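You operate a simulated robot arm through the tools that you are given. There is no shell and no other tool. Be economical: measure what you need, move in short steps, check, and stop when the job is done.

You are at the controls of a simulated two-armed robot. One attempt, no reset.

## Task
Carry the teal tray with both arms and set it on the top of the steel bench.

Only the result counts: the job must be done as asked and must still hold three seconds after the hand-in. Knocking over, shifting, dropping, spilling or breaking anything else fails it.

## Robot
Two 7-joint arms with two-finger parallel grippers on one trunk, on a base that drives. Base frame: it is fixed to the floor where the robot stands at the start and does not move with it; the origin is under the middle of the robot, x ahead of it, y to its left, z up. Lengths are in mm, angles in rad, forces in N, time in s.
The left shoulder is at the start at [110, 169, 1560], the right one opposite. With the tool pointing down near the work surface each hand reaches from about 100 to 420 mm from the robot's upright axis, wherever it stands, measured 20 degrees to its own side. Places, roughly: top of the steel bench [600, -600, 900]. Payload 1.57 kg a hand.
The TCP of each hand is the grasp point between the finger pads, 30 mm short of the fingertips. In the tool frame z runs along the fingers and y along their closing line. The gripper opens to 80 mm. The fingers are 17 mm wide and 12 mm thick; the gripper's body (40 by 82 mm) begins 80 mm behind the TCP.
Orientation is that of the tool frame in the base frame, as a unit quaternion [x, y, z, w]. With the fingers straight down and closing along the base's y, the tool's x points along the base's -x, its y along +y and its z along -z.

## Interface
- The arms move only by the tool play_rows. It takes "left_deltas", "right_deltas" or both (then of equal length, played together; a hand with none holds still); each is a list of rows, each a list of 7 numbers: the turn, a rotation vector about the base's x, y, z in rad, then the shift along the base's x, y, z in mm, then the gripper command, from -1 (shut) to 1 (fully open), values between in proportion. In form: [[ax, ay, az, dx, dy, dz, jaw], ...]. A call has 1 to 12 rows; each row shifts and turns the commanded pose from where the row before left it. A row lasts 0.2 s, in which the tool goes at most 50 mm and 0.15 rad; a call with a longer step from one row to the next is refused whole, and so is a gripper value outside its range. Where a pose cannot be reached the arm comes as near as it can. A force on the tool above 40 N (or 10 N above the force at the start of the call, whichever is more), or a blocked arm, ends the call early, and 0.2 s more pass. Each finger travels about 72 mm/s and halts on what it meets, pressing with about 39 N; the grip force reading is that of the motor and also rises with nothing between the fingers. The clock runs only during rows and for 0.2 s after the last one: add rows that do not move to give the fingers time. The reply holds the time, the measured pose of the TCP, the force on the tool along the base axes, the opening and the grip force, in the units named above and with some noise, with the torque about the TCP (base axes, N m) and any sound that the robot's microphone picked up.
- Cameras (640 x 400 px; columns grow to the right, rows downward): "scene" is now at [125.1, -36.7, 1724.6]; the picture's right is [-0.62, -0.79, 0.00], its down [-0.71, 0.56, -0.42] and it looks along [0.33, -0.26, -0.91] (base axes); focal length 276 px, centre (320, 200). "left" rides on the left gripper at [72, 7, -122] in its tool frame; the picture's right is [-0.09, 1.00, 0.00], its down [-0.84, -0.08, -0.54] and it looks along [-0.54, -0.05, 0.84] (tool axes); focal length 238 px, centre (320, 200). "right" rides on the right gripper at [72, -7, -122] in its tool frame; the picture's right is [0.09, 1.00, 0.00], its down [-0.84, 0.08, -0.54] and it looks along [-0.54, 0.05, 0.84] (tool axes); focal length 238 px, centre (320, 200). There is no depth. A picture from a camera that has moved, and an enlarged one, comes with that camera's place and axes in the base frame and with its lens.
- get_image(camera): a new picture of that camera. No time passes.
- raise_lower(by): slides the trunk up (or, below 0, down) by that many mm; the arms and the scene camera ride with it, the base frame stays. It gives what a move gives, with no picture.
- steer(legs): drives the robot by 1 to 6 legs, each [ahead, left, turn to the left] in mm, mm and rad, along the robot's own axes; the way and the turn of a leg run together, so that a leg with both is an arc; at most 1500 mm and 3.142 rad a leg. The arms and the cameras ride along, it lands a little off, and it stops where it bumps. It gives what a move gives.
- pan_tilt(pan, tilt): turns the head with the scene camera to pan (to the left, within 1.501 rad either way) and tilt (down, from -0.506 to 1.204), counted from straight ahead of the robot. It gives what a move gives.
- inspect(camera, box): a new picture of the part [left, top, right, bottom] of that camera's present view, enlarged. No time passes.
- job_done(): hands the job in; it is judged then, once.

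Go step by step. Nothing tells you exact positions but the pictures and the camera data: compare them with the known pose of the tool, close in by small moves and look again before you grip or let go. The budget is 120 turns and 88 pictures, counting those below and the enlarged ones. Unless the task says otherwise, let go and move clear before handing in, and close with one line.

The tools are called after "Request:" by a JSON object that holds its "name" and its "arguments". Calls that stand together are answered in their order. play_rows: Moves the arms, as the interface text tells. Its arguments: {"type":"object","properties":{"left_deltas":{"type":"array","items":{"type":"array","items":{"type":"number"}}},"right_deltas":{"type":"array","items":{"type":"array","items":{"type":"number"}}}},"required":[]} The other tools are called the same way: raise_lower (by) slides the trunk up or down; steer (legs) drives the base; pan_tilt (pan, tilt) turns the head that bears the scene camera; get_image (camera) takes a picture; inspect (camera, box) takes an enlarged picture of a part of a camera's view; job_done () hands the job in.

At the start:

```text
time: 0.0
left_ee_pos: [427.7, -84.0, 1059.7]
left_ee_rot: [-0.001, 1.0, 0.0, 0.001]
left_ft_force: [-0.6, 0.4, 0.1]
left_moment: [0.02, 0.0, 0.01]
left_finger_gap: 79.8
left_gripper_force: 0.0
right_ee_pos: [430.2, -521.3, 1067.8]
right_ee_rot: [0.0, 1.0, -0.001, 0.0]
right_ft_force: [-0.8, 0.1, -0.5]
right_moment: [-0.02, 0.0, 0.01]
right_finger_gap: 80.0
right_gripper_force: 0.0
trunk travel left (down, up): [-874.0, 16.0]
robot x, y, heading: [-2.6, -0.4, 0.001]
head pan, tilt: [-0.663, 1.133]
```

scene: 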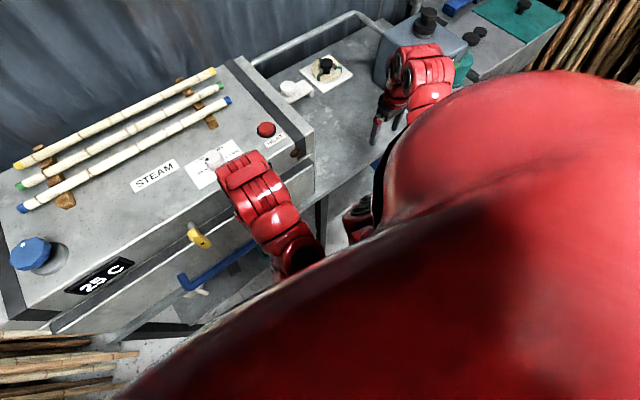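
right: 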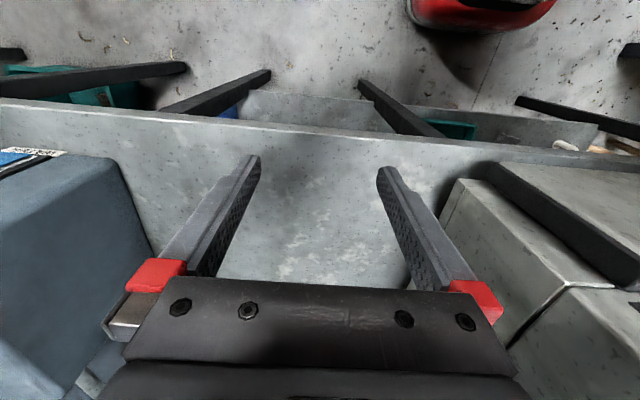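
left: 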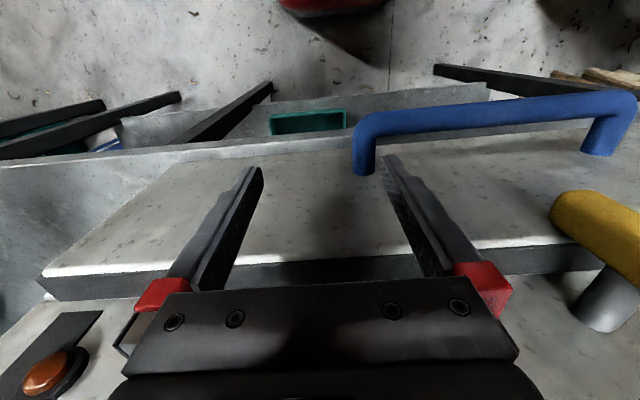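

The view is mostly blocked by the robot's own body; I see a bench with a steam box and teal things near and under it. I'll turn the head to look around for the teal tray.

Request:
{"name": "pan_tilt", "arguments": {"pan": -0.7, "tilt": 0.6}}

Request:
{"name": "get_image", "arguments": {"camera": "scene"}}

Request:
{"name": "pan_tilt", "arguments": {"pan": 0.5, "tilt": 0.6}}

Request:
{"name": "get_image", "arguments": {"camera": "scene"}}

Request:
{"name": "pan_tilt", "arguments": {"pan": -1.5, "tilt": 0.7}}

Request:
{"name": "get_image", "arguments": {"camera": "scene"}}

```text
time: 0.9
left_ee_pos: [427.4, -85.1, 1059.1]
left_ee_rot: [0.0, 1.0, 0.0, 0.0]
left_ft_force: [0.2, -0.1, 0.8]
left_moment: [0.02, 0.02, 0.0]
left_finger_gap: 79.9
left_gripper_force: 0.1
right_ee_pos: [431.4, -519.9, 1068.0]
right_ee_rot: [0.0, 1.0, 0.0, 0.0]
right_ft_force: [0.8, -1.3, 0.1]
right_moment: [-0.02, -0.03, 0.04]
right_finger_gap: 79.9
right_gripper_force: 0.1
trunk travel left (down, up): [-874.0, 16.0]
robot x, y, heading: [1.8, -1.0, -0.001]
head pan, tilt: [-0.7, 0.6]
```

```text
84 pictures are left
camera scene: at [144.7, -56.2, 1765.2], right [-0.64, -0.77, 0.0], down [-0.43, 0.36, -0.82], along [0.63, -0.53, -0.57], focal length 276 px, centre (320, 200)
```

scene: 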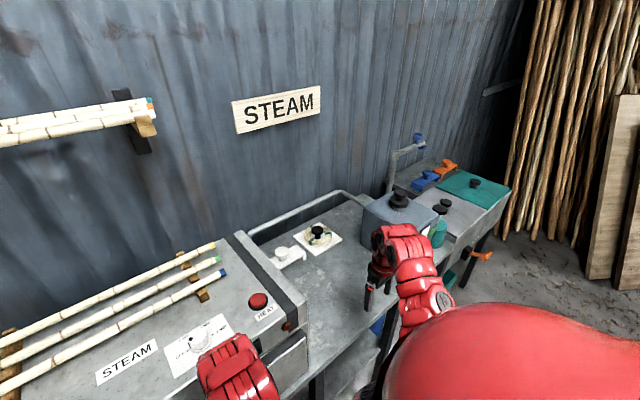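

```text
time: 2.4
left_ee_pos: [426.5, -84.8, 1059.5]
left_ee_rot: [0.0, 1.0, 0.0, 0.0]
left_ft_force: [0.8, -0.2, -0.5]
left_moment: [0.01, 0.01, 0.01]
left_finger_gap: 80.0
left_gripper_force: 0.0
right_ee_pos: [431.0, -521.1, 1068.2]
right_ee_rot: [0.001, 1.0, 0.0, 0.0]
right_ft_force: [0.2, 0.1, 0.6]
right_moment: [0.02, -0.05, 0.0]
right_finger_gap: 80.0
right_gripper_force: 0.0
trunk travel left (down, up): [-874.0, 16.0]
robot x, y, heading: [0.4, 1.0, -0.002]
head pan, tilt: [0.499, 0.6]
```

```text
83 pictures are left
camera scene: at [154.8, 43.0, 1765.3], right [0.48, -0.88, 0.0], down [-0.5, -0.27, -0.83], along [0.72, 0.39, -0.56], focal length 276 px, centre (320, 200)
```

scene: 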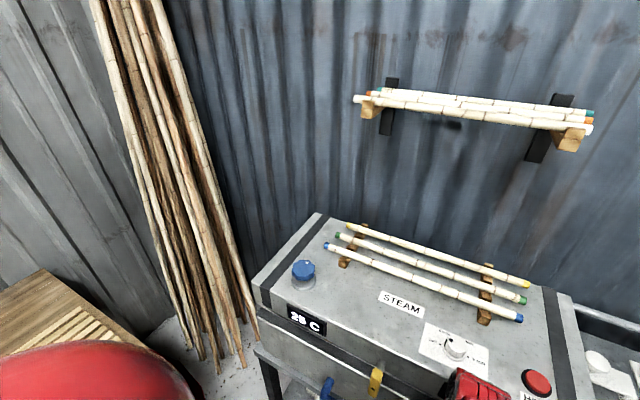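

```text
time: 4.3
left_ee_pos: [427.5, -84.4, 1059.3]
left_ee_rot: [0.0, 1.0, 0.001, 0.0]
left_ft_force: [0.3, 0.2, 0.5]
left_moment: [0.0, 0.0, 0.0]
left_finger_gap: 80.2
left_gripper_force: 0.1
right_ee_pos: [430.1, -520.6, 1068.6]
right_ee_rot: [0.0, 1.0, 0.0, 0.001]
right_ft_force: [-0.3, 0.2, -0.2]
right_moment: [-0.01, 0.0, 0.01]
right_finger_gap: 80.0
right_gripper_force: 0.0
trunk travel left (down, up): [-874.0, 16.0]
robot x, y, heading: [4.3, -0.3, -0.003]
head pan, tilt: [-1.499, 0.7]
```

```text
82 pictures are left
camera scene: at [83.3, -84.0, 1756.7], right [-1.0, -0.07, 0.0], down [-0.05, 0.64, -0.76], along [0.06, -0.76, -0.64], focal length 276 px, centre (320, 200)
```

scene: 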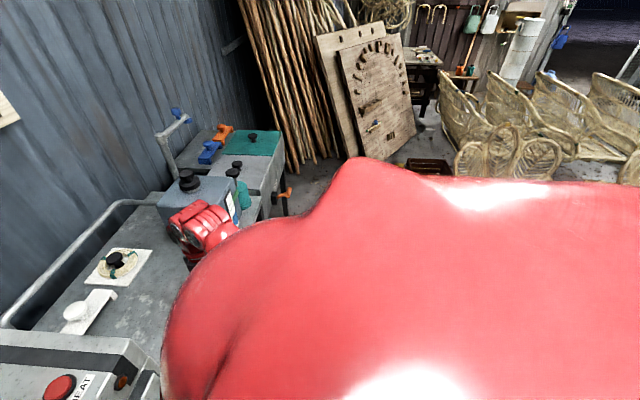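

No obvious tray yet except teal objects under the bench edge seen in wrist cameras. I'll enlarge those.

Request:
{"name": "inspect", "arguments": {"camera": "left", "box": [0, 60, 420, 180]}}

Request:
{"name": "inspect", "arguments": {"camera": "right", "box": [0, 20, 640, 180]}}

Request:
{"name": "pan_tilt", "arguments": {"pan": 1.5, "tilt": 0.5}}

Request:
{"name": "get_image", "arguments": {"camera": "scene"}}

```text
1.52 times, centred on (210, 120) of left
camera zoom: at [354.2, -77.3, 1182.1], right [0.09, 1.0, 0.0], down [0.84, -0.08, 0.54], along [0.54, -0.05, -0.84], focal length 363 px, centre (488, 322)
```

zoom: 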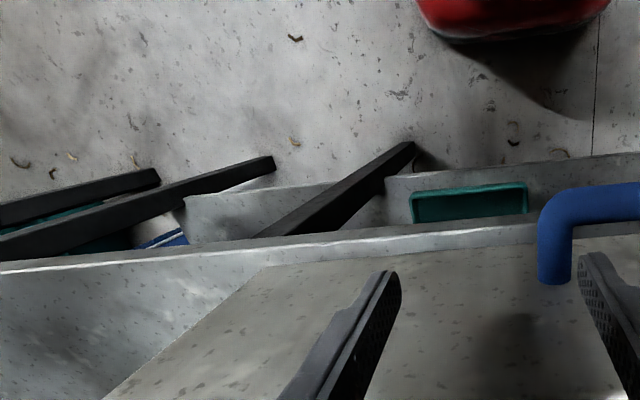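

```text
1.00 times, centred on (320, 100) of right (not enlarged: the box is as wide or as high as the picture)
camera zoom: at [359.6, -527.2, 1190.6], right [-0.09, 1.0, 0.0], down [0.84, 0.08, 0.54], along [0.54, 0.05, -0.84], focal length 238 px, centre (320, 300)
```

zoom: 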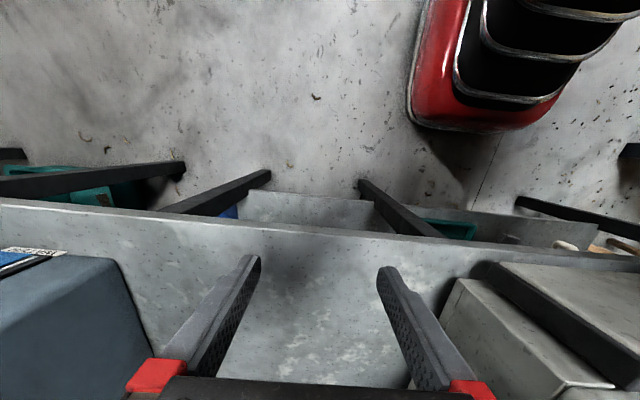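

```text
time: 6.9
left_ee_pos: [426.9, -84.9, 1060.2]
left_ee_rot: [0.001, 1.0, 0.0, 0.001]
left_ft_force: [-0.1, 1.2, 0.3]
left_moment: [-0.02, -0.03, 0.02]
left_finger_gap: 80.0
left_gripper_force: 0.1
right_ee_pos: [430.0, -519.9, 1067.5]
right_ee_rot: [0.0, 1.0, 0.0, 0.0]
right_ft_force: [0.5, 0.0, 0.0]
right_moment: [-0.01, 0.01, 0.03]
right_finger_gap: 80.2
right_gripper_force: 0.0
trunk travel left (down, up): [-874.0, 16.0]
robot x, y, heading: [0.1, -2.5, -0.001]
head pan, tilt: [1.499, 0.499]
```

```text
79 pictures are left
camera scene: at [83.7, 91.5, 1774.4], right [1.0, -0.07, 0.0], down [-0.03, -0.48, -0.88], along [0.06, 0.88, -0.48], focal length 276 px, centre (320, 200)
```

scene: 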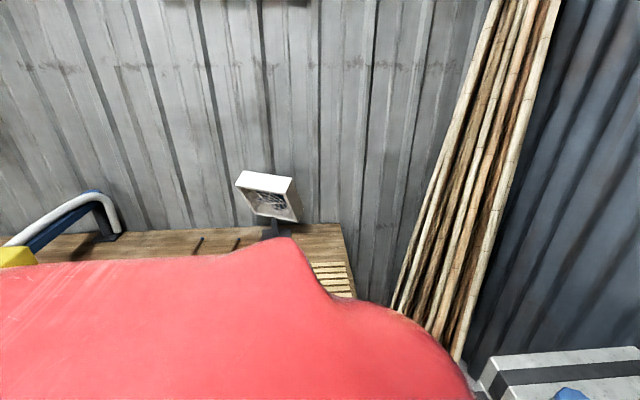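

The teal items under the bench look small; the tray may be there or elsewhere. I'll lift the hands clear, back off a bit, and look around from there.

Request:
{"name": "play_rows", "arguments": {"left_deltas": [[0, 0, 0, -10, 0, 40, 1], [0, 0, 0, -10, 0, 40, 1], [0, 0, 0, -10, 0, 40, 1]], "right_deltas": [[0, 0, 0, -10, 0, 40, 1], [0, 0, 0, -10, 0, 40, 1], [0, 0, 0, -10, 0, 40, 1]]}}

Request:
{"name": "steer", "arguments": {"legs": [[-300, 0, 0]]}}

Request:
{"name": "pan_tilt", "arguments": {"pan": -0.4, "tilt": 0.9}}

Request:
{"name": "get_image", "arguments": {"camera": "scene"}}

Request:
{"name": "get_image", "arguments": {"camera": "right"}}

Request:
{"name": "get_image", "arguments": {"camera": "left"}}

```text
time: 7.7
left_ee_pos: [426.7, -85.2, 1059.7]
left_ee_rot: [0.0, 1.0, 0.001, 0.001]
left_ft_force: [-0.6, -0.1, 0.4]
left_moment: [-0.03, -0.03, 0.02]
left_finger_gap: 80.0
left_gripper_force: 0.0
left hand out of reach, approached as far as the arm can: row 1, 2, 3
right_ee_pos: [426.8, -536.9, 1073.1]
right_ee_rot: [0.0, 1.0, -0.001, 0.001]
right_ft_force: [-0.7, 0.1, 0.0]
right_moment: [-0.04, 0.01, 0.01]
right_finger_gap: 80.2
right_gripper_force: 0.0
right hand out of reach, approached as far as the arm can: row 1, 2, 3
trunk travel left (down, up): [-874.0, 16.0]
robot x, y, heading: [-0.1, -1.7, -0.002]
head pan, tilt: [1.499, 0.499]
```

```text
time: 9.7
left_ee_pos: [125.2, -86.8, 1058.7]
left_ee_rot: [0.001, 1.0, 0.001, 0.0]
left_ft_force: [-0.5, -0.3, -0.2]
left_moment: [0.01, 0.04, 0.0]
left_finger_gap: 79.9
left_gripper_force: 0.0
right_ee_pos: [123.5, -538.2, 1072.4]
right_ee_rot: [0.002, 1.0, 0.0, -0.001]
right_ft_force: [-0.3, -0.2, 0.3]
right_moment: [0.02, 0.02, 0.03]
right_finger_gap: 80.2
right_gripper_force: 0.0
trunk travel left (down, up): [-874.0, 16.0]
robot x, y, heading: [-301.3, -1.3, -0.001]
head pan, tilt: [1.499, 0.499]
```

```text
time: 11.6
left_ee_pos: [124.3, -85.1, 1058.9]
left_ee_rot: [0.001, 1.0, 0.001, 0.0]
left_ft_force: [-0.5, -0.3, 0.9]
left_moment: [-0.02, 0.0, -0.01]
left_finger_gap: 80.2
left_gripper_force: 0.0
right_ee_pos: [121.4, -539.1, 1072.5]
right_ee_rot: [0.002, 1.0, 0.0, 0.0]
right_ft_force: [0.0, -0.4, -0.3]
right_moment: [0.01, 0.0, 0.0]
right_finger_gap: 79.9
right_gripper_force: 0.1
trunk travel left (down, up): [-874.0, 16.0]
robot x, y, heading: [-301.3, 2.8, -0.003]
head pan, tilt: [-0.4, 0.901]
```

```text
78 pictures are left
camera scene: at [-155.6, -28.6, 1740.5], right [-0.39, -0.92, 0.0], down [-0.72, 0.31, -0.62], along [0.57, -0.24, -0.78], focal length 276 px, centre (320, 200)
```

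scene: 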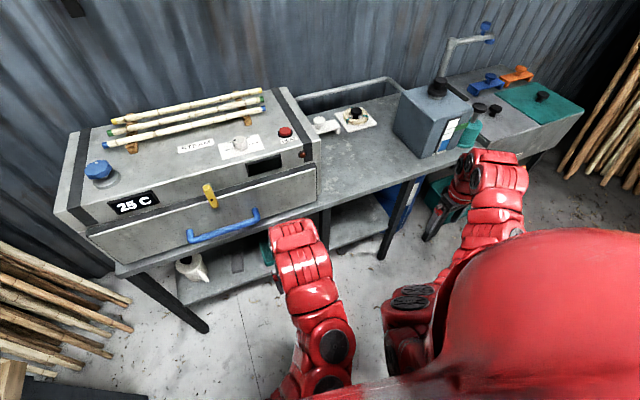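

```text
77 pictures are left
camera right: at [50.2, -544.3, 1195.3], right [-0.09, 1.0, 0.0], down [0.84, 0.07, 0.54], along [0.54, 0.05, -0.84], focal length 238 px, centre (320, 200)
```

right: 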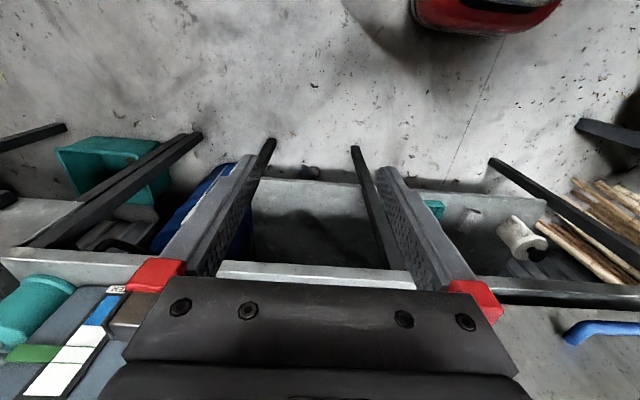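

```text
76 pictures are left
camera left: at [51.9, -78.0, 1182.2], right [0.1, 1.0, 0.0], down [0.84, -0.08, 0.54], along [0.54, -0.05, -0.84], focal length 238 px, centre (320, 200)
```

left: 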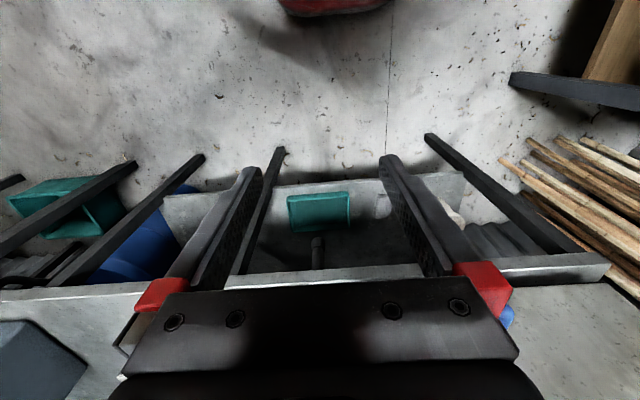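

From here I see a small teal tray on the lower shelf, a teal basin on the floor to the right. I'll check the rest of the room.

Request:
{"name": "pan_tilt", "arguments": {"pan": -1.5, "tilt": 0.4}}

Request:
{"name": "get_image", "arguments": {"camera": "scene"}}

Request:
{"name": "pan_tilt", "arguments": {"pan": 1.5, "tilt": 0.4}}

Request:
{"name": "get_image", "arguments": {"camera": "scene"}}

```text
time: 12.9
left_ee_pos: [125.6, -85.8, 1059.0]
left_ee_rot: [0.002, 1.0, 0.0, 0.0]
left_ft_force: [-0.1, -0.8, 0.1]
left_moment: [-0.01, 0.02, -0.01]
left_finger_gap: 80.1
left_gripper_force: 0.1
right_ee_pos: [122.5, -538.8, 1072.2]
right_ee_rot: [0.002, 1.0, 0.0, 0.001]
right_ft_force: [-0.5, -0.1, -0.3]
right_moment: [0.01, 0.04, -0.04]
right_finger_gap: 80.0
right_gripper_force: 0.1
trunk travel left (down, up): [-874.0, 16.0]
robot x, y, heading: [-299.7, 0.6, -0.004]
head pan, tilt: [-1.499, 0.4]
```

```text
75 pictures are left
camera scene: at [-218.4, -91.5, 1783.5], right [-1.0, -0.07, 0.0], down [-0.03, 0.39, -0.92], along [0.06, -0.92, -0.39], focal length 276 px, centre (320, 200)
```

scene: 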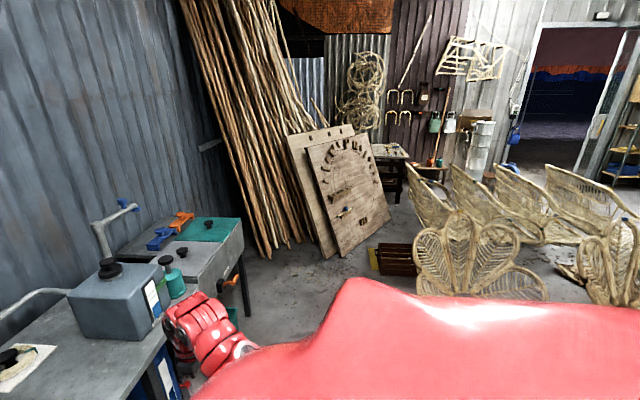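

```text
time: 15.5
left_ee_pos: [123.7, -86.2, 1058.6]
left_ee_rot: [0.001, 1.0, 0.0, 0.0]
left_ft_force: [1.0, -0.1, -0.9]
left_moment: [-0.03, 0.01, -0.01]
left_finger_gap: 80.0
left_gripper_force: 0.0
right_ee_pos: [121.2, -537.3, 1073.3]
right_ee_rot: [0.001, 1.0, 0.0, 0.001]
right_ft_force: [0.0, -0.6, -0.9]
right_moment: [0.0, -0.03, -0.01]
right_finger_gap: 80.0
right_gripper_force: 0.1
trunk travel left (down, up): [-874.0, 16.0]
robot x, y, heading: [-302.7, 0.2, -0.008]
head pan, tilt: [1.499, 0.4]
```

```text
74 pictures are left
camera scene: at [-217.9, 93.3, 1783.5], right [1.0, -0.08, 0.0], down [-0.03, -0.39, -0.92], along [0.07, 0.92, -0.39], focal length 276 px, centre (320, 200)
```

scene: 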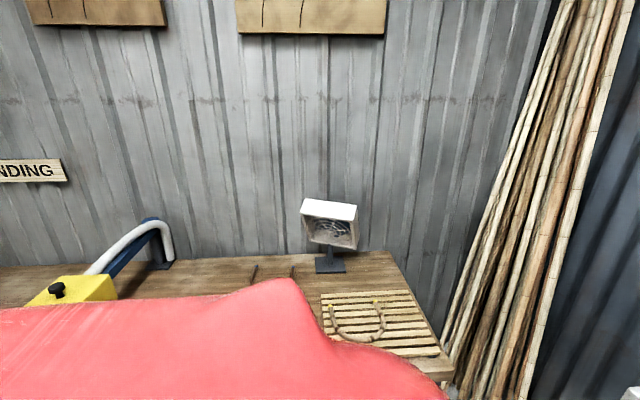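

Nothing clearly a carry-tray yet. I'll turn right by 1.5 rad to see behind.

Request:
{"name": "steer", "arguments": {"legs": [[-100, 0, 0], [0, 0, -1.5]]}}

Request:
{"name": "pan_tilt", "arguments": {"pan": -0.3, "tilt": 0.5}}

Request:
{"name": "get_image", "arguments": {"camera": "scene"}}

Request:
{"name": "pan_tilt", "arguments": {"pan": -1.5, "tilt": 0.4}}

Request:
{"name": "get_image", "arguments": {"camera": "scene"}}

Request:
{"name": "pan_tilt", "arguments": {"pan": 1.0, "tilt": 0.9}}

Request:
{"name": "get_image", "arguments": {"camera": "scene"}}

```text
time: 20.4
left_ee_pos: [-456.8, -430.5, 1059.1]
left_ee_rot: [0.682, 0.731, 0.0, -0.001]
left_ft_force: [-0.2, 0.1, 0.1]
left_moment: [-0.01, 0.02, 0.01]
left_finger_gap: 80.3
left_gripper_force: 0.0
right_ee_pos: [-908.5, -461.2, 1074.1]
right_ee_rot: [0.682, 0.732, 0.0, 0.0]
right_ft_force: [-0.5, 1.2, 0.0]
right_moment: [-0.02, -0.03, 0.01]
right_finger_gap: 80.0
right_gripper_force: 0.0
trunk travel left (down, up): [-874.0, 16.0]
robot x, y, heading: [-403.9, 1.7, -1.5]
head pan, tilt: [1.499, 0.4]
```

```text
time: 22.1
left_ee_pos: [-457.0, -431.4, 1059.0]
left_ee_rot: [0.682, 0.732, 0.0, 0.0]
left_ft_force: [-0.4, 0.0, 0.2]
left_moment: [-0.01, 0.01, -0.02]
left_finger_gap: 79.9
left_gripper_force: 0.1
right_ee_pos: [-908.0, -461.6, 1073.1]
right_ee_rot: [0.682, 0.731, 0.0, 0.001]
right_ft_force: [0.3, 0.7, 0.5]
right_moment: [0.0, 0.02, 0.02]
right_finger_gap: 80.0
right_gripper_force: 0.0
trunk travel left (down, up): [-874.0, 16.0]
robot x, y, heading: [-403.4, -0.1, -1.502]
head pan, tilt: [-0.3, 0.499]
```

```text
73 pictures are left
camera scene: at [-420.5, -166.9, 1774.4], right [-0.97, 0.23, 0.0], down [0.11, 0.47, -0.88], along [-0.2, -0.85, -0.48], focal length 276 px, centre (320, 200)
```

scene: 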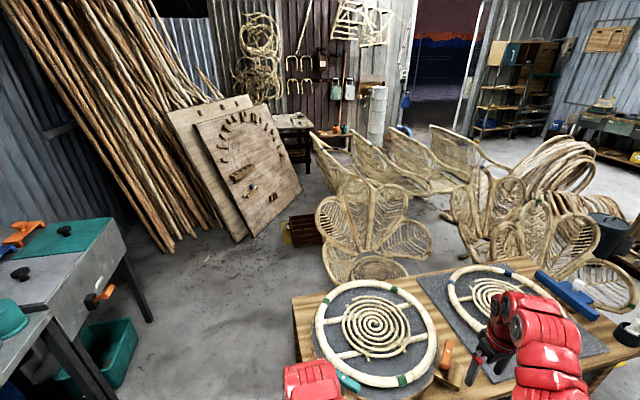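

```text
time: 23.6
left_ee_pos: [-456.0, -429.8, 1059.2]
left_ee_rot: [0.682, 0.731, 0.0, 0.0]
left_ft_force: [-0.5, 0.6, 0.2]
left_moment: [0.0, -0.01, -0.02]
left_finger_gap: 80.2
left_gripper_force: 0.1
right_ee_pos: [-909.0, -461.0, 1072.4]
right_ee_rot: [0.682, 0.732, -0.001, 0.0]
right_ft_force: [0.2, 0.2, -0.5]
right_moment: [-0.05, 0.03, 0.02]
right_finger_gap: 79.8
right_gripper_force: 0.0
trunk travel left (down, up): [-874.0, 16.0]
robot x, y, heading: [-404.6, -4.2, -1.498]
head pan, tilt: [-1.499, 0.4]
```

```text
72 pictures are left
camera scene: at [-491.5, -91.4, 1783.5], right [-0.14, 0.99, 0.0], down [0.39, 0.06, -0.92], along [-0.91, -0.13, -0.39], focal length 276 px, centre (320, 200)
```

scene: 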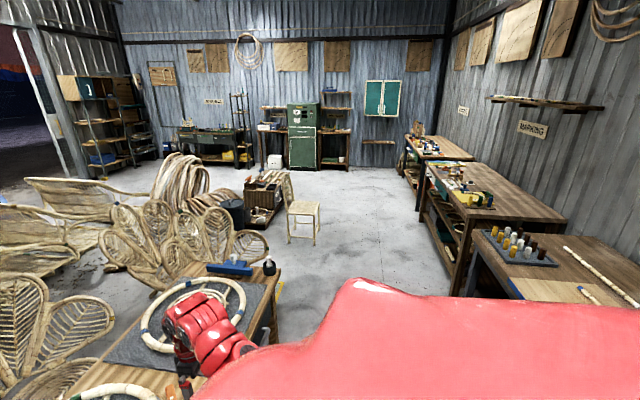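

```text
time: 25.8
left_ee_pos: [-457.6, -430.8, 1059.7]
left_ee_rot: [0.682, 0.731, 0.001, 0.0]
left_ft_force: [-0.3, 1.0, 0.5]
left_moment: [-0.01, 0.0, -0.01]
left_finger_gap: 80.1
left_gripper_force: 0.1
right_ee_pos: [-908.5, -461.5, 1072.7]
right_ee_rot: [0.682, 0.731, 0.0, 0.0]
right_ft_force: [-1.0, -0.1, -0.3]
right_moment: [-0.04, 0.01, -0.02]
right_finger_gap: 79.9
right_gripper_force: 0.2
trunk travel left (down, up): [-874.0, 16.0]
robot x, y, heading: [-398.8, -0.1, -1.502]
head pan, tilt: [1.0, 0.901]
```

```text
71 pictures are left
camera scene: at [-333.6, -114.7, 1740.5], right [-0.48, -0.88, 0.0], down [-0.69, 0.38, -0.62], along [0.54, -0.3, -0.78], focal length 276 px, centre (320, 200)
```

scene: 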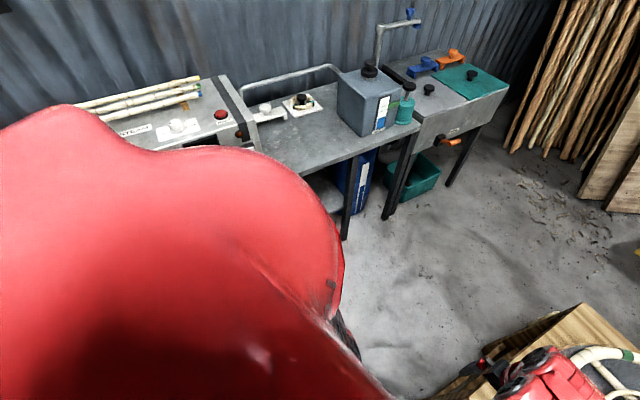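

The teal tray appears to be the ~300×200 mm one on the bench's lower shelf. I'll turn back, lower the trunk away from the bench, and look in under it.

Request:
{"name": "steer", "arguments": {"legs": [[0, 0, 1.5]]}}

Request:
{"name": "raise_lower", "arguments": {"by": -600}}

Request:
{"name": "pan_tilt", "arguments": {"pan": -0.2, "tilt": 0.5}}

Request:
{"name": "get_image", "arguments": {"camera": "scene"}}

Request:
{"name": "get_image", "arguments": {"camera": "left"}}

```text
time: 29.9
left_ee_pos: [23.8, -86.4, 1060.1]
left_ee_rot: [0.001, 1.0, 0.0, 0.0]
left_ft_force: [0.6, 1.0, 0.6]
left_moment: [0.01, 0.01, -0.03]
left_finger_gap: 80.2
left_gripper_force: 0.1
right_ee_pos: [20.8, -538.4, 1073.1]
right_ee_rot: [0.002, 1.0, 0.0, 0.001]
right_ft_force: [-0.3, 0.1, 1.0]
right_moment: [0.03, 0.0, -0.01]
right_finger_gap: 80.0
right_gripper_force: 0.0
trunk travel left (down, up): [-874.0, 16.0]
robot x, y, heading: [-400.5, -0.9, 0.001]
head pan, tilt: [1.0, 0.901]
```

```text
refused: -600 is not a number from -400 to 400
```

```text
time: 31.3
left_ee_pos: [23.6, -85.5, 1060.3]
left_ee_rot: [0.002, 1.0, -0.001, 0.0]
left_ft_force: [-1.0, -0.4, 0.6]
left_moment: [-0.02, 0.0, -0.01]
left_finger_gap: 79.9
left_gripper_force: 0.0
right_ee_pos: [20.7, -538.2, 1073.2]
right_ee_rot: [0.002, 1.0, 0.0, 0.001]
right_ft_force: [-0.2, 0.6, -0.5]
right_moment: [0.0, 0.01, 0.0]
right_finger_gap: 80.1
right_gripper_force: 0.1
trunk travel left (down, up): [-874.0, 16.0]
robot x, y, heading: [-396.4, 2.2, 0.002]
head pan, tilt: [-0.201, 0.499]
```

```text
70 pictures are left
camera scene: at [-235.8, -17.2, 1774.4], right [-0.2, -0.98, 0.0], down [-0.47, 0.1, -0.88], along [0.86, -0.18, -0.48], focal length 276 px, centre (320, 200)
```

scene: 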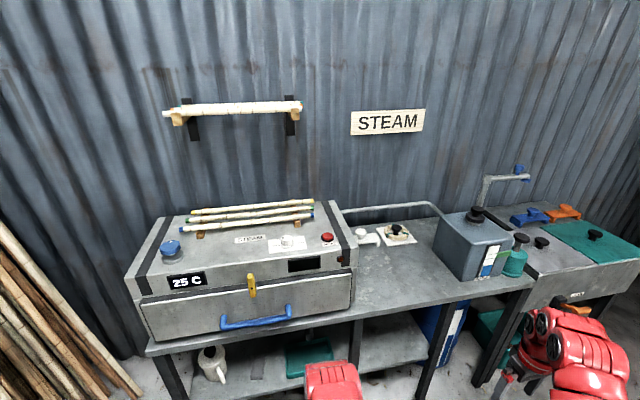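

```text
69 pictures are left
camera left: at [-48.1, -77.9, 1182.1], right [0.1, 1.0, 0.0], down [0.84, -0.08, 0.54], along [0.54, -0.05, -0.84], focal length 238 px, centre (320, 200)
```

left: 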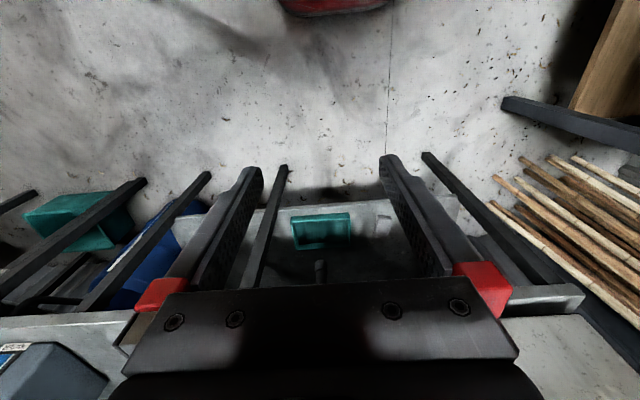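

The tray sits on the lower shelf just under the front of the bench. Lowering the trunk to see it better.

Request:
{"name": "raise_lower", "arguments": {"by": -350}}

Request:
{"name": "pan_tilt", "arguments": {"pan": -0.1, "tilt": 0.75}}

Request:
{"name": "get_image", "arguments": {"camera": "scene"}}

Request:
{"name": "get_image", "arguments": {"camera": "left"}}

```text
time: 34.7
left_ee_pos: [24.1, -84.7, 710.6]
left_ee_rot: [0.001, 1.0, 0.0, 0.0]
left_ft_force: [-1.2, 0.6, -1.1]
left_moment: [0.02, 0.01, 0.02]
left_finger_gap: 79.9
left_gripper_force: 0.0
right_ee_pos: [21.6, -538.6, 722.2]
right_ee_rot: [0.003, 1.0, 0.0, 0.001]
right_ft_force: [0.1, 0.5, 0.0]
right_moment: [0.01, 0.0, -0.01]
right_finger_gap: 80.0
right_gripper_force: 0.0
trunk travel left (down, up): [-524.0, 366.0]
robot x, y, heading: [-403.1, 2.3, -0.006]
head pan, tilt: [-0.201, 0.499]
```

```text
time: 35.5
left_ee_pos: [24.0, -84.4, 709.8]
left_ee_rot: [0.002, 1.0, 0.0, 0.0]
left_ft_force: [0.2, -0.1, 0.6]
left_moment: [0.0, -0.02, -0.03]
left_finger_gap: 80.1
left_gripper_force: 0.1
right_ee_pos: [19.2, -537.9, 722.3]
right_ee_rot: [0.001, 1.0, 0.0, 0.0]
right_ft_force: [-0.1, 0.1, -0.2]
right_moment: [0.03, 0.01, 0.0]
right_finger_gap: 80.0
right_gripper_force: 0.1
trunk travel left (down, up): [-524.0, 366.0]
robot x, y, heading: [-400.0, -2.1, -0.008]
head pan, tilt: [-0.099, 0.75]
```

```text
68 pictures are left
camera scene: at [-242.5, -7.4, 1402.5], right [-0.1, -0.99, 0.0], down [-0.68, 0.07, -0.73], along [0.73, -0.08, -0.68], focal length 276 px, centre (320, 200)
```

scene: 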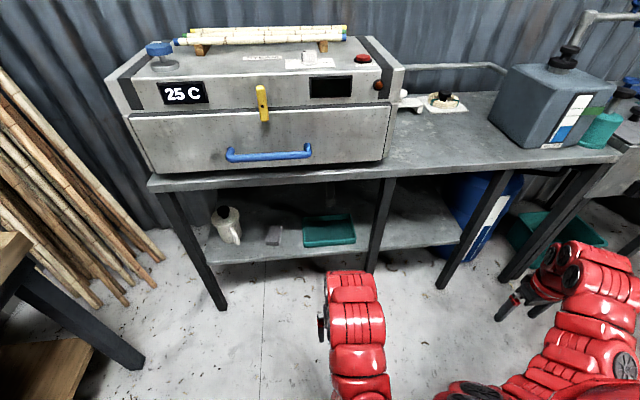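

```text
67 pictures are left
camera left: at [-48.2, -77.9, 832.1], right [0.1, 1.0, 0.0], down [0.84, -0.08, 0.54], along [0.54, -0.05, -0.84], focal length 238 px, centre (320, 200)
```

left: 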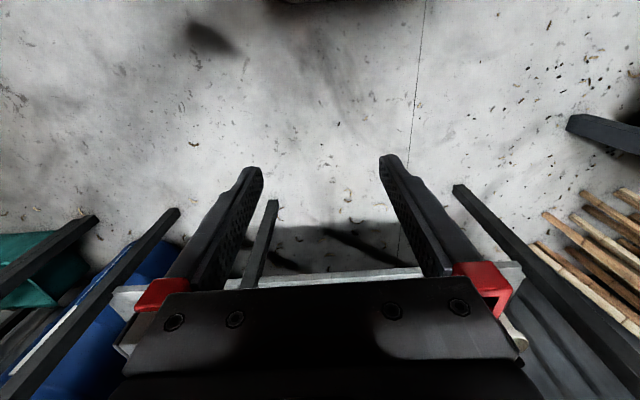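

The tray is on the shelf between a jug and the leg. I'll zoom to measure it.

Request:
{"name": "inspect", "arguments": {"camera": "scene", "box": [190, 160, 420, 304]}}

Request:
{"name": "raise_lower", "arguments": {"by": -350}}

Request:
{"name": "pan_tilt", "arguments": {"pan": -0.1, "tilt": 0.6}}

Request:
{"name": "get_image", "arguments": {"camera": "scene"}}

Request:
{"name": "inspect", "arguments": {"camera": "scene", "box": [190, 120, 420, 264]}}

```text
2.78 times, centred on (305, 232) of scene
camera zoom: at [-242.5, -7.4, 1402.5], right [-0.1, -0.99, 0.0], down [-0.68, 0.07, -0.73], along [0.73, -0.08, -0.68], focal length 767 px, centre (362, 111)
```

zoom: 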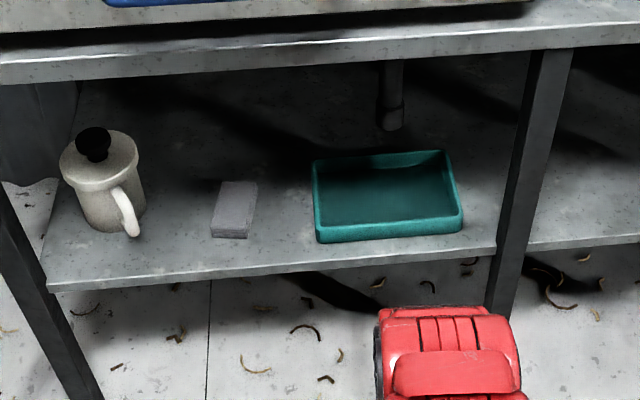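

```text
time: 38.9
left_ee_pos: [23.2, -85.8, 359.9]
left_ee_rot: [0.002, 1.0, 0.0, -0.001]
left_ft_force: [-1.1, 1.0, 0.9]
left_moment: [-0.02, 0.0, 0.0]
left_finger_gap: 79.8
left_gripper_force: 0.1
right_ee_pos: [20.8, -537.5, 373.2]
right_ee_rot: [0.001, 1.0, 0.0, 0.002]
right_ft_force: [0.1, -0.8, 0.5]
right_moment: [0.0, 0.0, 0.0]
right_finger_gap: 79.8
right_gripper_force: 0.1
trunk travel left (down, up): [-174.0, 716.0]
robot x, y, heading: [-405.1, 0.7, -0.006]
head pan, tilt: [-0.099, 0.75]
```

```text
time: 39.6
left_ee_pos: [23.7, -85.7, 358.7]
left_ee_rot: [0.001, 1.0, 0.0, 0.0]
left_ft_force: [0.1, -0.1, 0.4]
left_moment: [0.0, -0.04, 0.0]
left_finger_gap: 80.1
left_gripper_force: 0.1
right_ee_pos: [20.4, -537.8, 373.2]
right_ee_rot: [0.002, 1.0, -0.001, 0.001]
right_ft_force: [0.5, 0.0, 0.0]
right_moment: [0.0, 0.05, -0.01]
right_finger_gap: 79.9
right_gripper_force: 0.0
trunk travel left (down, up): [-174.0, 716.0]
robot x, y, heading: [-404.7, 3.3, -0.002]
head pan, tilt: [-0.099, 0.6]
```

```text
65 pictures are left
camera scene: at [-237.1, -7.9, 1065.3], right [-0.1, -0.99, 0.0], down [-0.56, 0.06, -0.82], along [0.82, -0.09, -0.57], focal length 276 px, centre (320, 200)
```

scene: 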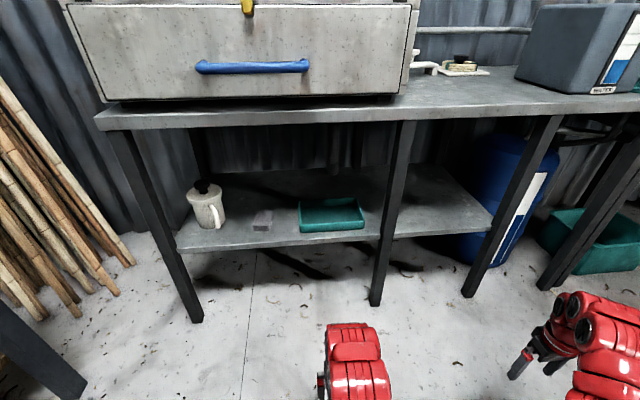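

```text
2.78 times, centred on (305, 192) of scene
camera zoom: at [-237.1, -7.9, 1065.3], right [-0.1, -0.99, 0.0], down [-0.56, 0.06, -0.82], along [0.82, -0.09, -0.57], focal length 767 px, centre (362, 222)
```

zoom: 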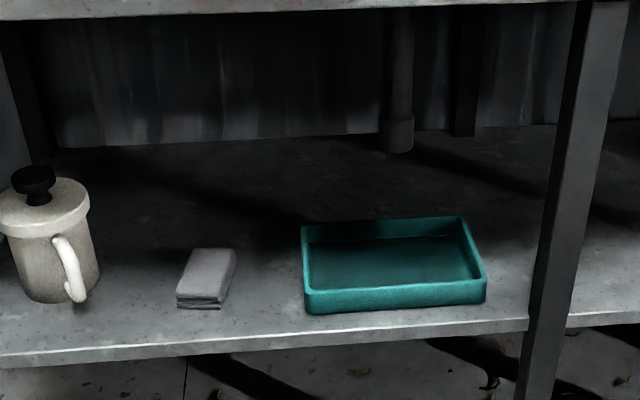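

Triangulating: tray occupies about x 522–670, y −252…−17, z 400–440, squared to the bench, with a bench leg just right of it (y≈−300) and a small grey block to its left. I'll lower a bit more and tilt both hands forward in free space, ready to reach in.

Request:
{"name": "raise_lower", "arguments": {"by": -60}}

Request:
{"name": "play_rows", "arguments": {"left_deltas": [[0, -0.06, 0, 3, 11, 16, 1], [0, -0.06, 0, 3, 11, 16, 1], [0, -0.06, 0, 3, 11, 16, 1], [0, -0.06, 0, 3, 11, 16, 1], [0, -0.06, 0, 3, 11, 16, 1], [0, -0.06, 0, 3, 11, 16, 1], [0, -0.06, 0, 3, 11, 16, 1], [0, -0.06, 0, 3, 11, 16, 1], [0, -0.06, 0, 3, 11, 16, 1], [0, -0.06, 0, 3, 11, 16, 1], [0, -0.06, 0, 3, 11, 16, 1], [0, -0.06, 0, 3, 11, 16, 1]], "right_deltas": [[0, -0.06, 0, 3, 29, 15, 1], [0, -0.06, 0, 3, 29, 15, 1], [0, -0.06, 0, 3, 29, 15, 1], [0, -0.06, 0, 3, 29, 15, 1], [0, -0.06, 0, 3, 29, 15, 1], [0, -0.06, 0, 3, 29, 15, 1], [0, -0.06, 0, 3, 29, 15, 1], [0, -0.06, 0, 3, 29, 15, 1], [0, -0.06, 0, 3, 29, 15, 1], [0, -0.06, 0, 3, 29, 15, 1], [0, -0.06, 0, 3, 29, 15, 1], [0, -0.06, 0, 3, 29, 15, 1]]}}

Request:
{"name": "get_image", "arguments": {"camera": "scene"}}

```text
time: 40.6
left_ee_pos: [24.4, -84.8, 299.6]
left_ee_rot: [0.002, 1.0, -0.001, 0.0]
left_ft_force: [0.0, -0.6, 0.0]
left_moment: [0.02, 0.04, -0.03]
left_finger_gap: 80.0
left_gripper_force: 0.0
right_ee_pos: [21.2, -537.9, 312.4]
right_ee_rot: [0.002, 1.0, 0.001, 0.001]
right_ft_force: [-0.6, -0.2, 0.5]
right_moment: [-0.02, 0.02, -0.02]
right_finger_gap: 80.1
right_gripper_force: 0.1
trunk travel left (down, up): [-114.0, 776.0]
robot x, y, heading: [-401.7, 0.5, -0.011]
head pan, tilt: [-0.099, 0.6]
```

```text
time: 43.2
left_ee_pos: [46.4, -16.3, 403.7]
left_ee_rot: [0.002, 0.981, 0.003, 0.193]
left_ft_force: [0.1, -0.9, -0.7]
left_moment: [-0.01, 0.01, 0.0]
left_finger_gap: 80.2
left_gripper_force: 0.0
left hand out of reach, approached as far as the arm can: row 7, 8, 9, 10, 11, 12
right_ee_pos: [97.2, -328.5, 525.3]
right_ee_rot: [0.002, 0.955, 0.002, 0.295]
right_ft_force: [-0.3, 0.3, 0.2]
right_moment: [-0.02, -0.01, -0.04]
right_finger_gap: 80.0
right_gripper_force: 0.0
right hand out of reach, approached as far as the arm can: row 1, 7, 8, 9, 10, 11, 12
trunk travel left (down, up): [-114.0, 776.0]
robot x, y, heading: [-406.8, 0.1, -0.003]
head pan, tilt: [-0.099, 0.6]
```

```text
63 pictures are left
camera scene: at [-237.0, -8.2, 1005.3], right [-0.1, -0.99, 0.0], down [-0.56, 0.06, -0.82], along [0.82, -0.09, -0.57], focal length 276 px, centre (320, 200)
```

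scene: 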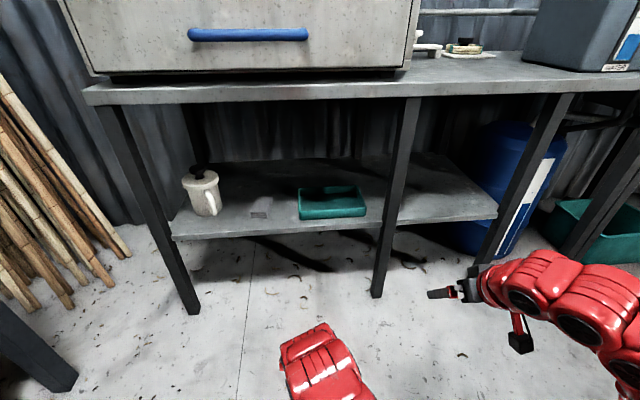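

The arms stop short because they're too folded. I'll extend them forward (still in front of the bench) while continuing to tilt.

Request:
{"name": "play_rows", "arguments": {"left_deltas": [[0, 0, 0, 25, 5, 0, 1], [0, 0, 0, 25, 5, 0, 1], [0, 0, 0, 25, 5, 0, 1], [0, 0, 0, 25, 5, 0, 1], [0, -0.06, 0, 10, 8, 12, 1], [0, -0.06, 0, 0, 8, 12, 1], [0, -0.06, 0, 0, 8, 12, 1], [0, -0.06, 0, 0, 8, 12, 1]], "right_deltas": [[0, 0, 0, 20, 10, -5, 1], [0, 0, 0, 20, 10, -5, 1], [0, 0, 0, 20, 10, -5, 1], [0, 0, 0, 10, 10, -5, 1], [0, -0.04, 0, 0, 10, 0, 1], [0, -0.04, 0, 0, 10, 0, 1], [0, -0.04, 0, 0, 10, 0, 1], [0, 0, 0, 0, 10, 0, 1]]}}

Request:
{"name": "get_image", "arguments": {"camera": "scene"}}

```text
time: 45.0
left_ee_pos: [154.5, 35.9, 451.5]
left_ee_rot: [0.002, 0.951, 0.001, 0.309]
left_ft_force: [-0.5, -0.3, 0.3]
left_moment: [-0.01, 0.0, 0.03]
left_finger_gap: 79.8
left_gripper_force: 0.1
right_ee_pos: [168.2, -256.4, 530.8]
right_ee_rot: [0.002, 0.934, 0.002, 0.358]
right_ft_force: [0.1, -0.1, -0.5]
right_moment: [-0.04, 0.01, 0.0]
right_finger_gap: 79.6
right_gripper_force: 0.1
right hand out of reach, approached as far as the arm can: row 7
trunk travel left (down, up): [-114.0, 776.0]
robot x, y, heading: [-400.8, -3.6, -0.004]
head pan, tilt: [-0.099, 0.6]
```

```text
62 pictures are left
camera scene: at [-237.2, -7.9, 1005.3], right [-0.1, -0.99, 0.0], down [-0.56, 0.06, -0.83], along [0.82, -0.09, -0.56], focal length 276 px, centre (320, 200)
```

scene: 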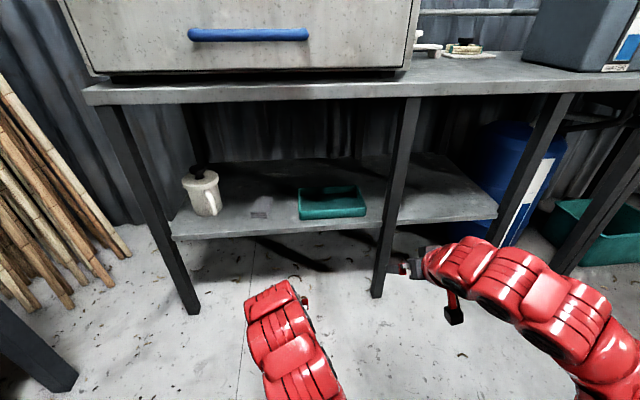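

The right elbow bulges outward and would meet the bench leg, so I'll first use the left hand to slide the tray a bit left and forward on its shelf. Now parking the right hand back and raising the left.

Request:
{"name": "play_rows", "arguments": {"right_deltas": [[0, 0.04, 0, -12, -25, -20, 1], [0, 0.04, 0, -12, -25, -20, 1], [0, 0.04, 0, -12, -25, -20, 1], [0, 0.04, 0, -12, -25, -20, 1], [0, 0.04, 0, -15, -25, -20, 1], [0, 0.04, 0, -15, -25, -20, 1], [0, 0.04, 0, -15, -25, -20, 1], [0, 0.04, 0, -15, -25, -20, 1], [0, 0.04, 0, -15, -25, -20, 1], [0, 0.04, 0, -15, -25, -20, 1]], "left_deltas": [[0, -0.01, 0, 0, 0, 9, 1], [0, -0.01, 0, 0, 0, 9, 1], [0, -0.01, 0, 0, 0, 9, 1], [0, -0.01, 0, 0, 0, 9, 1], [0, -0.01, 0, 0, 0, 9, 1], [0, -0.01, 0, 0, 0, 9, 1], [0, -0.01, 0, 0, 0, 9, 1], [0, -0.01, 0, 0, 0, 9, 1], [0, -0.01, 0, 0, 0, 9, 1], [0, -0.01, 0, 0, 0, 9, 1]]}}

Request:
{"name": "get_image", "arguments": {"camera": "scene"}}

```text
time: 47.2
left_ee_pos: [156.7, 35.8, 542.6]
left_ee_rot: [0.002, 0.935, 0.002, 0.356]
left_ft_force: [-0.3, -0.1, -0.2]
left_moment: [-0.02, -0.01, -0.02]
left_finger_gap: 80.0
left_gripper_force: 0.0
right_ee_pos: [27.0, -507.9, 330.4]
right_ee_rot: [0.002, 0.986, 0.0, 0.17]
right_ft_force: [0.4, -0.3, 0.2]
right_moment: [-0.01, 0.0, -0.03]
right_finger_gap: 79.9
right_gripper_force: 0.1
trunk travel left (down, up): [-114.0, 776.0]
robot x, y, heading: [-402.3, -2.4, -0.005]
head pan, tilt: [-0.099, 0.6]
```

```text
61 pictures are left
camera scene: at [-237.1, -7.9, 1005.3], right [-0.1, -0.99, 0.0], down [-0.56, 0.06, -0.82], along [0.82, -0.09, -0.57], focal length 276 px, centre (320, 200)
```

scene: 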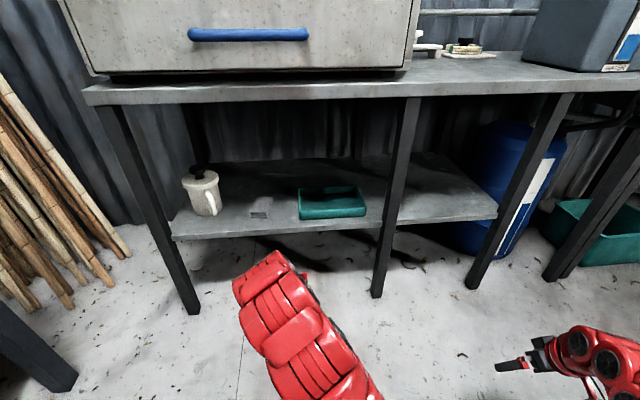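

Driving toward the bench with the left hand leading.

Request:
{"name": "steer", "arguments": {"legs": [[0, -60, 0], [300, 0, 0]]}}

Request:
{"name": "get_image", "arguments": {"camera": "left"}}

Request:
{"name": "get_image", "arguments": {"camera": "scene"}}

```text
time: 49.8
left_ee_pos: [453.8, -27.5, 541.1]
left_ee_rot: [0.003, 0.934, 0.002, 0.357]
left_ft_force: [0.5, 1.2, -0.5]
left_moment: [-0.02, 0.0, 0.01]
left_finger_gap: 80.2
left_gripper_force: 0.0
right_ee_pos: [325.6, -571.1, 329.9]
right_ee_rot: [0.003, 0.986, 0.001, 0.169]
right_ft_force: [0.1, 0.0, 0.1]
right_moment: [0.01, 0.01, 0.04]
right_finger_gap: 80.0
right_gripper_force: 0.1
trunk travel left (down, up): [-114.0, 776.0]
robot x, y, heading: [-101.4, -61.8, -0.007]
head pan, tilt: [-0.099, 0.6]
```

```text
60 pictures are left
camera left: at [319.5, -19.8, 586.0], right [0.07, 1.0, 0.07], down [0.26, -0.08, 0.96], along [0.96, -0.05, -0.27], focal length 238 px, centre (320, 200)
```

left: 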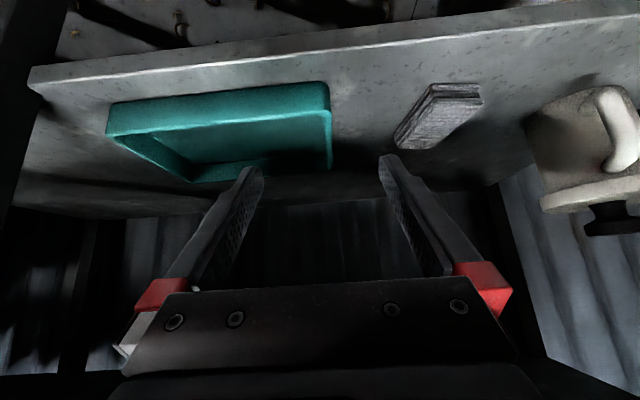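

```text
59 pictures are left
camera scene: at [61.3, -70.1, 1005.3], right [-0.11, -0.99, 0.0], down [-0.56, 0.06, -0.82], along [0.82, -0.09, -0.57], focal length 276 px, centre (320, 200)
```

scene: 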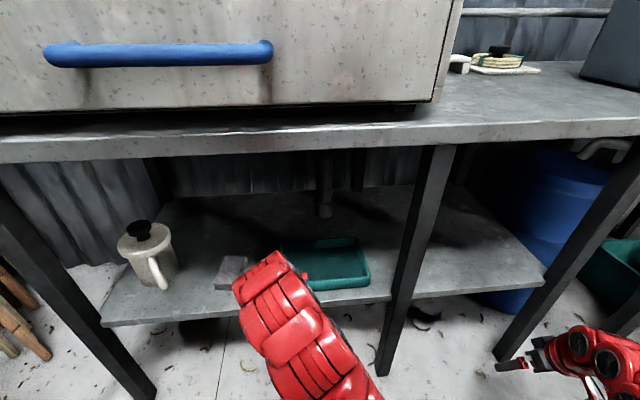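

The wrist view confirms: left wall outer face y≈−14, front x≈523, back x≈671, rim z≈440. Moving the left hand over the left wall.

Request:
{"name": "play_rows", "arguments": {"left_deltas": [[0, 0, 0, 22, 2, -8, 1], [0, 0, 0, 22, 2, -8, 1], [0, 0, 0, 22, 2, -8, 1], [0, 0, 0, 22, 2, -8, 1], [0, 0, 0, 18, 1, -9, 1]]}}

Request:
{"name": "get_image", "arguments": {"camera": "left"}}

```text
time: 51.0
left_ee_pos: [560.3, -18.2, 502.0]
left_ee_rot: [0.001, 0.934, 0.002, 0.356]
left_ft_force: [0.1, -0.5, 0.3]
left_moment: [0.03, 0.0, 0.02]
left_finger_gap: 79.8
left_gripper_force: 0.0
right_ee_pos: [324.8, -569.9, 329.4]
right_ee_rot: [0.003, 0.985, 0.002, 0.17]
right_ft_force: [0.9, 0.1, -0.6]
right_moment: [0.01, -0.01, 0.01]
right_finger_gap: 80.1
right_gripper_force: 0.0
trunk travel left (down, up): [-114.0, 776.0]
robot x, y, heading: [-102.5, -60.6, -0.007]
head pan, tilt: [-0.099, 0.6]
```

```text
58 pictures are left
camera left: at [425.5, -10.9, 545.6], right [0.07, 1.0, 0.07], down [0.26, -0.08, 0.96], along [0.96, -0.05, -0.27], focal length 238 px, centre (320, 200)
```

left: 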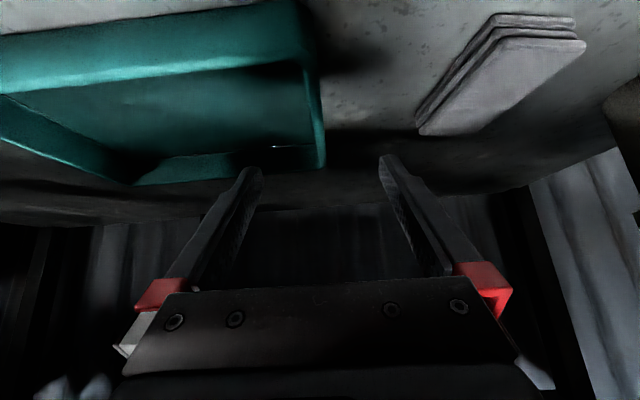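

The left wall lies midway between the fingers. Descending and closing.

Request:
{"name": "play_rows", "arguments": {"left_deltas": [[0, 0, 0, 0, 0, -15, 1], [0, 0, 0, 0, 0, -15, 1], [0, 0, 0, 0, 0, -15, 1], [0, 0, 0, 0, 0, -14, 1], [0, 0, 0, 0, 0, 0, 1]]}}

Request:
{"name": "get_image", "arguments": {"camera": "left"}}

Request:
{"name": "get_image", "arguments": {"camera": "scene"}}

```text
time: 52.2
left_ee_pos: [559.9, -19.8, 441.2]
left_ee_rot: [0.003, 0.934, 0.001, 0.356]
left_ft_force: [0.1, 0.6, -0.3]
left_moment: [0.0, -0.03, -0.02]
left_finger_gap: 79.9
left_gripper_force: 0.1
right_ee_pos: [324.4, -569.8, 330.3]
right_ee_rot: [0.003, 0.985, 0.002, 0.17]
right_ft_force: [0.1, 0.3, 0.5]
right_moment: [-0.05, -0.02, -0.01]
right_finger_gap: 80.1
right_gripper_force: 0.0
trunk travel left (down, up): [-114.0, 776.0]
robot x, y, heading: [-104.1, -63.1, -0.009]
head pan, tilt: [-0.099, 0.6]
```

```text
57 pictures are left
camera left: at [425.7, -11.2, 485.8], right [0.07, 1.0, 0.07], down [0.26, -0.08, 0.96], along [0.96, -0.05, -0.27], focal length 238 px, centre (320, 200)
```

left: 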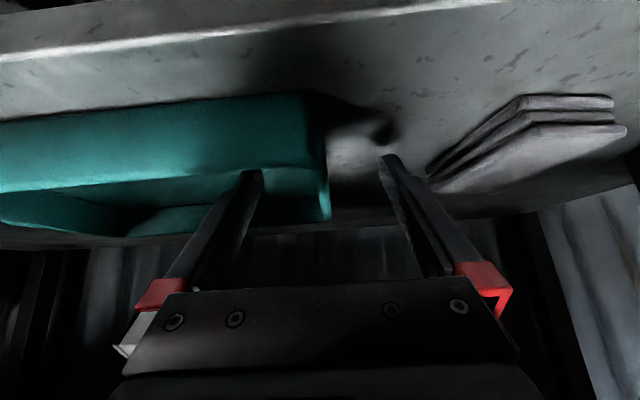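

```text
56 pictures are left
camera scene: at [61.4, -70.1, 1005.3], right [-0.11, -0.99, 0.0], down [-0.56, 0.06, -0.82], along [0.82, -0.09, -0.57], focal length 276 px, centre (320, 200)
```

scene: 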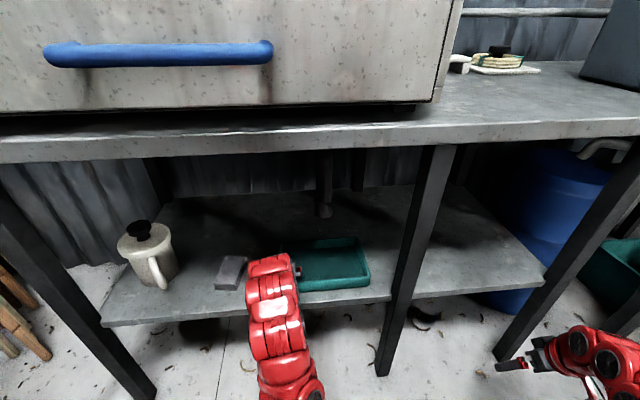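

Fingers straddle the wall; closing the left gripper.

Request:
{"name": "play_rows", "arguments": {"left_deltas": [[0, 0, 0, 0, 0, -2, 0], [0, 0, 0, 0, 0, 0, -0.5], [0, 0, 0, 0, 0, 0, -1], [0, 0, 0, 0, 0, 0, -1], [0, 0, 0, 0, 0, 0, -1], [0, 0, 0, 0, 0, 0, -1]]}}

Request:
{"name": "get_image", "arguments": {"camera": "left"}}

```text
time: 53.6
left_ee_pos: [560.5, -18.7, 439.2]
left_ee_rot: [0.003, 0.935, 0.002, 0.356]
left_ft_force: [0.5, 1.4, 1.4]
left_moment: [-0.14, -0.06, 0.15]
left_finger_gap: 8.1
left_gripper_force: 27.1
right_ee_pos: [324.5, -571.9, 330.1]
right_ee_rot: [0.004, 0.986, 0.001, 0.168]
right_ft_force: [-0.5, 0.5, 0.0]
right_moment: [-0.02, 0.01, -0.02]
right_finger_gap: 79.9
right_gripper_force: 0.1
trunk travel left (down, up): [-114.0, 776.0]
robot x, y, heading: [-103.3, -62.1, -0.006]
head pan, tilt: [-0.099, 0.6]
```

```text
55 pictures are left
camera left: at [425.9, -10.8, 484.0], right [0.07, 1.0, 0.07], down [0.26, -0.08, 0.96], along [0.96, -0.05, -0.27], focal length 238 px, centre (320, 200)
```

left: 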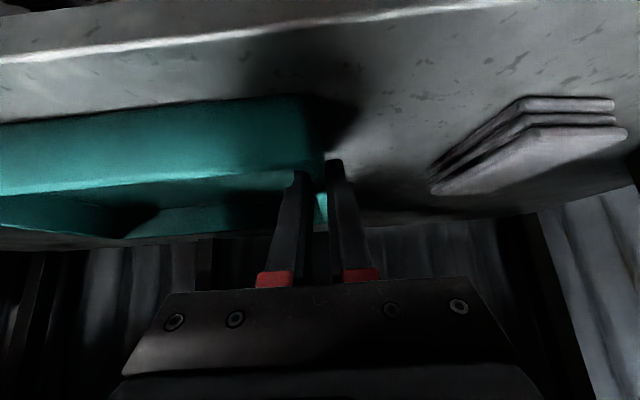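

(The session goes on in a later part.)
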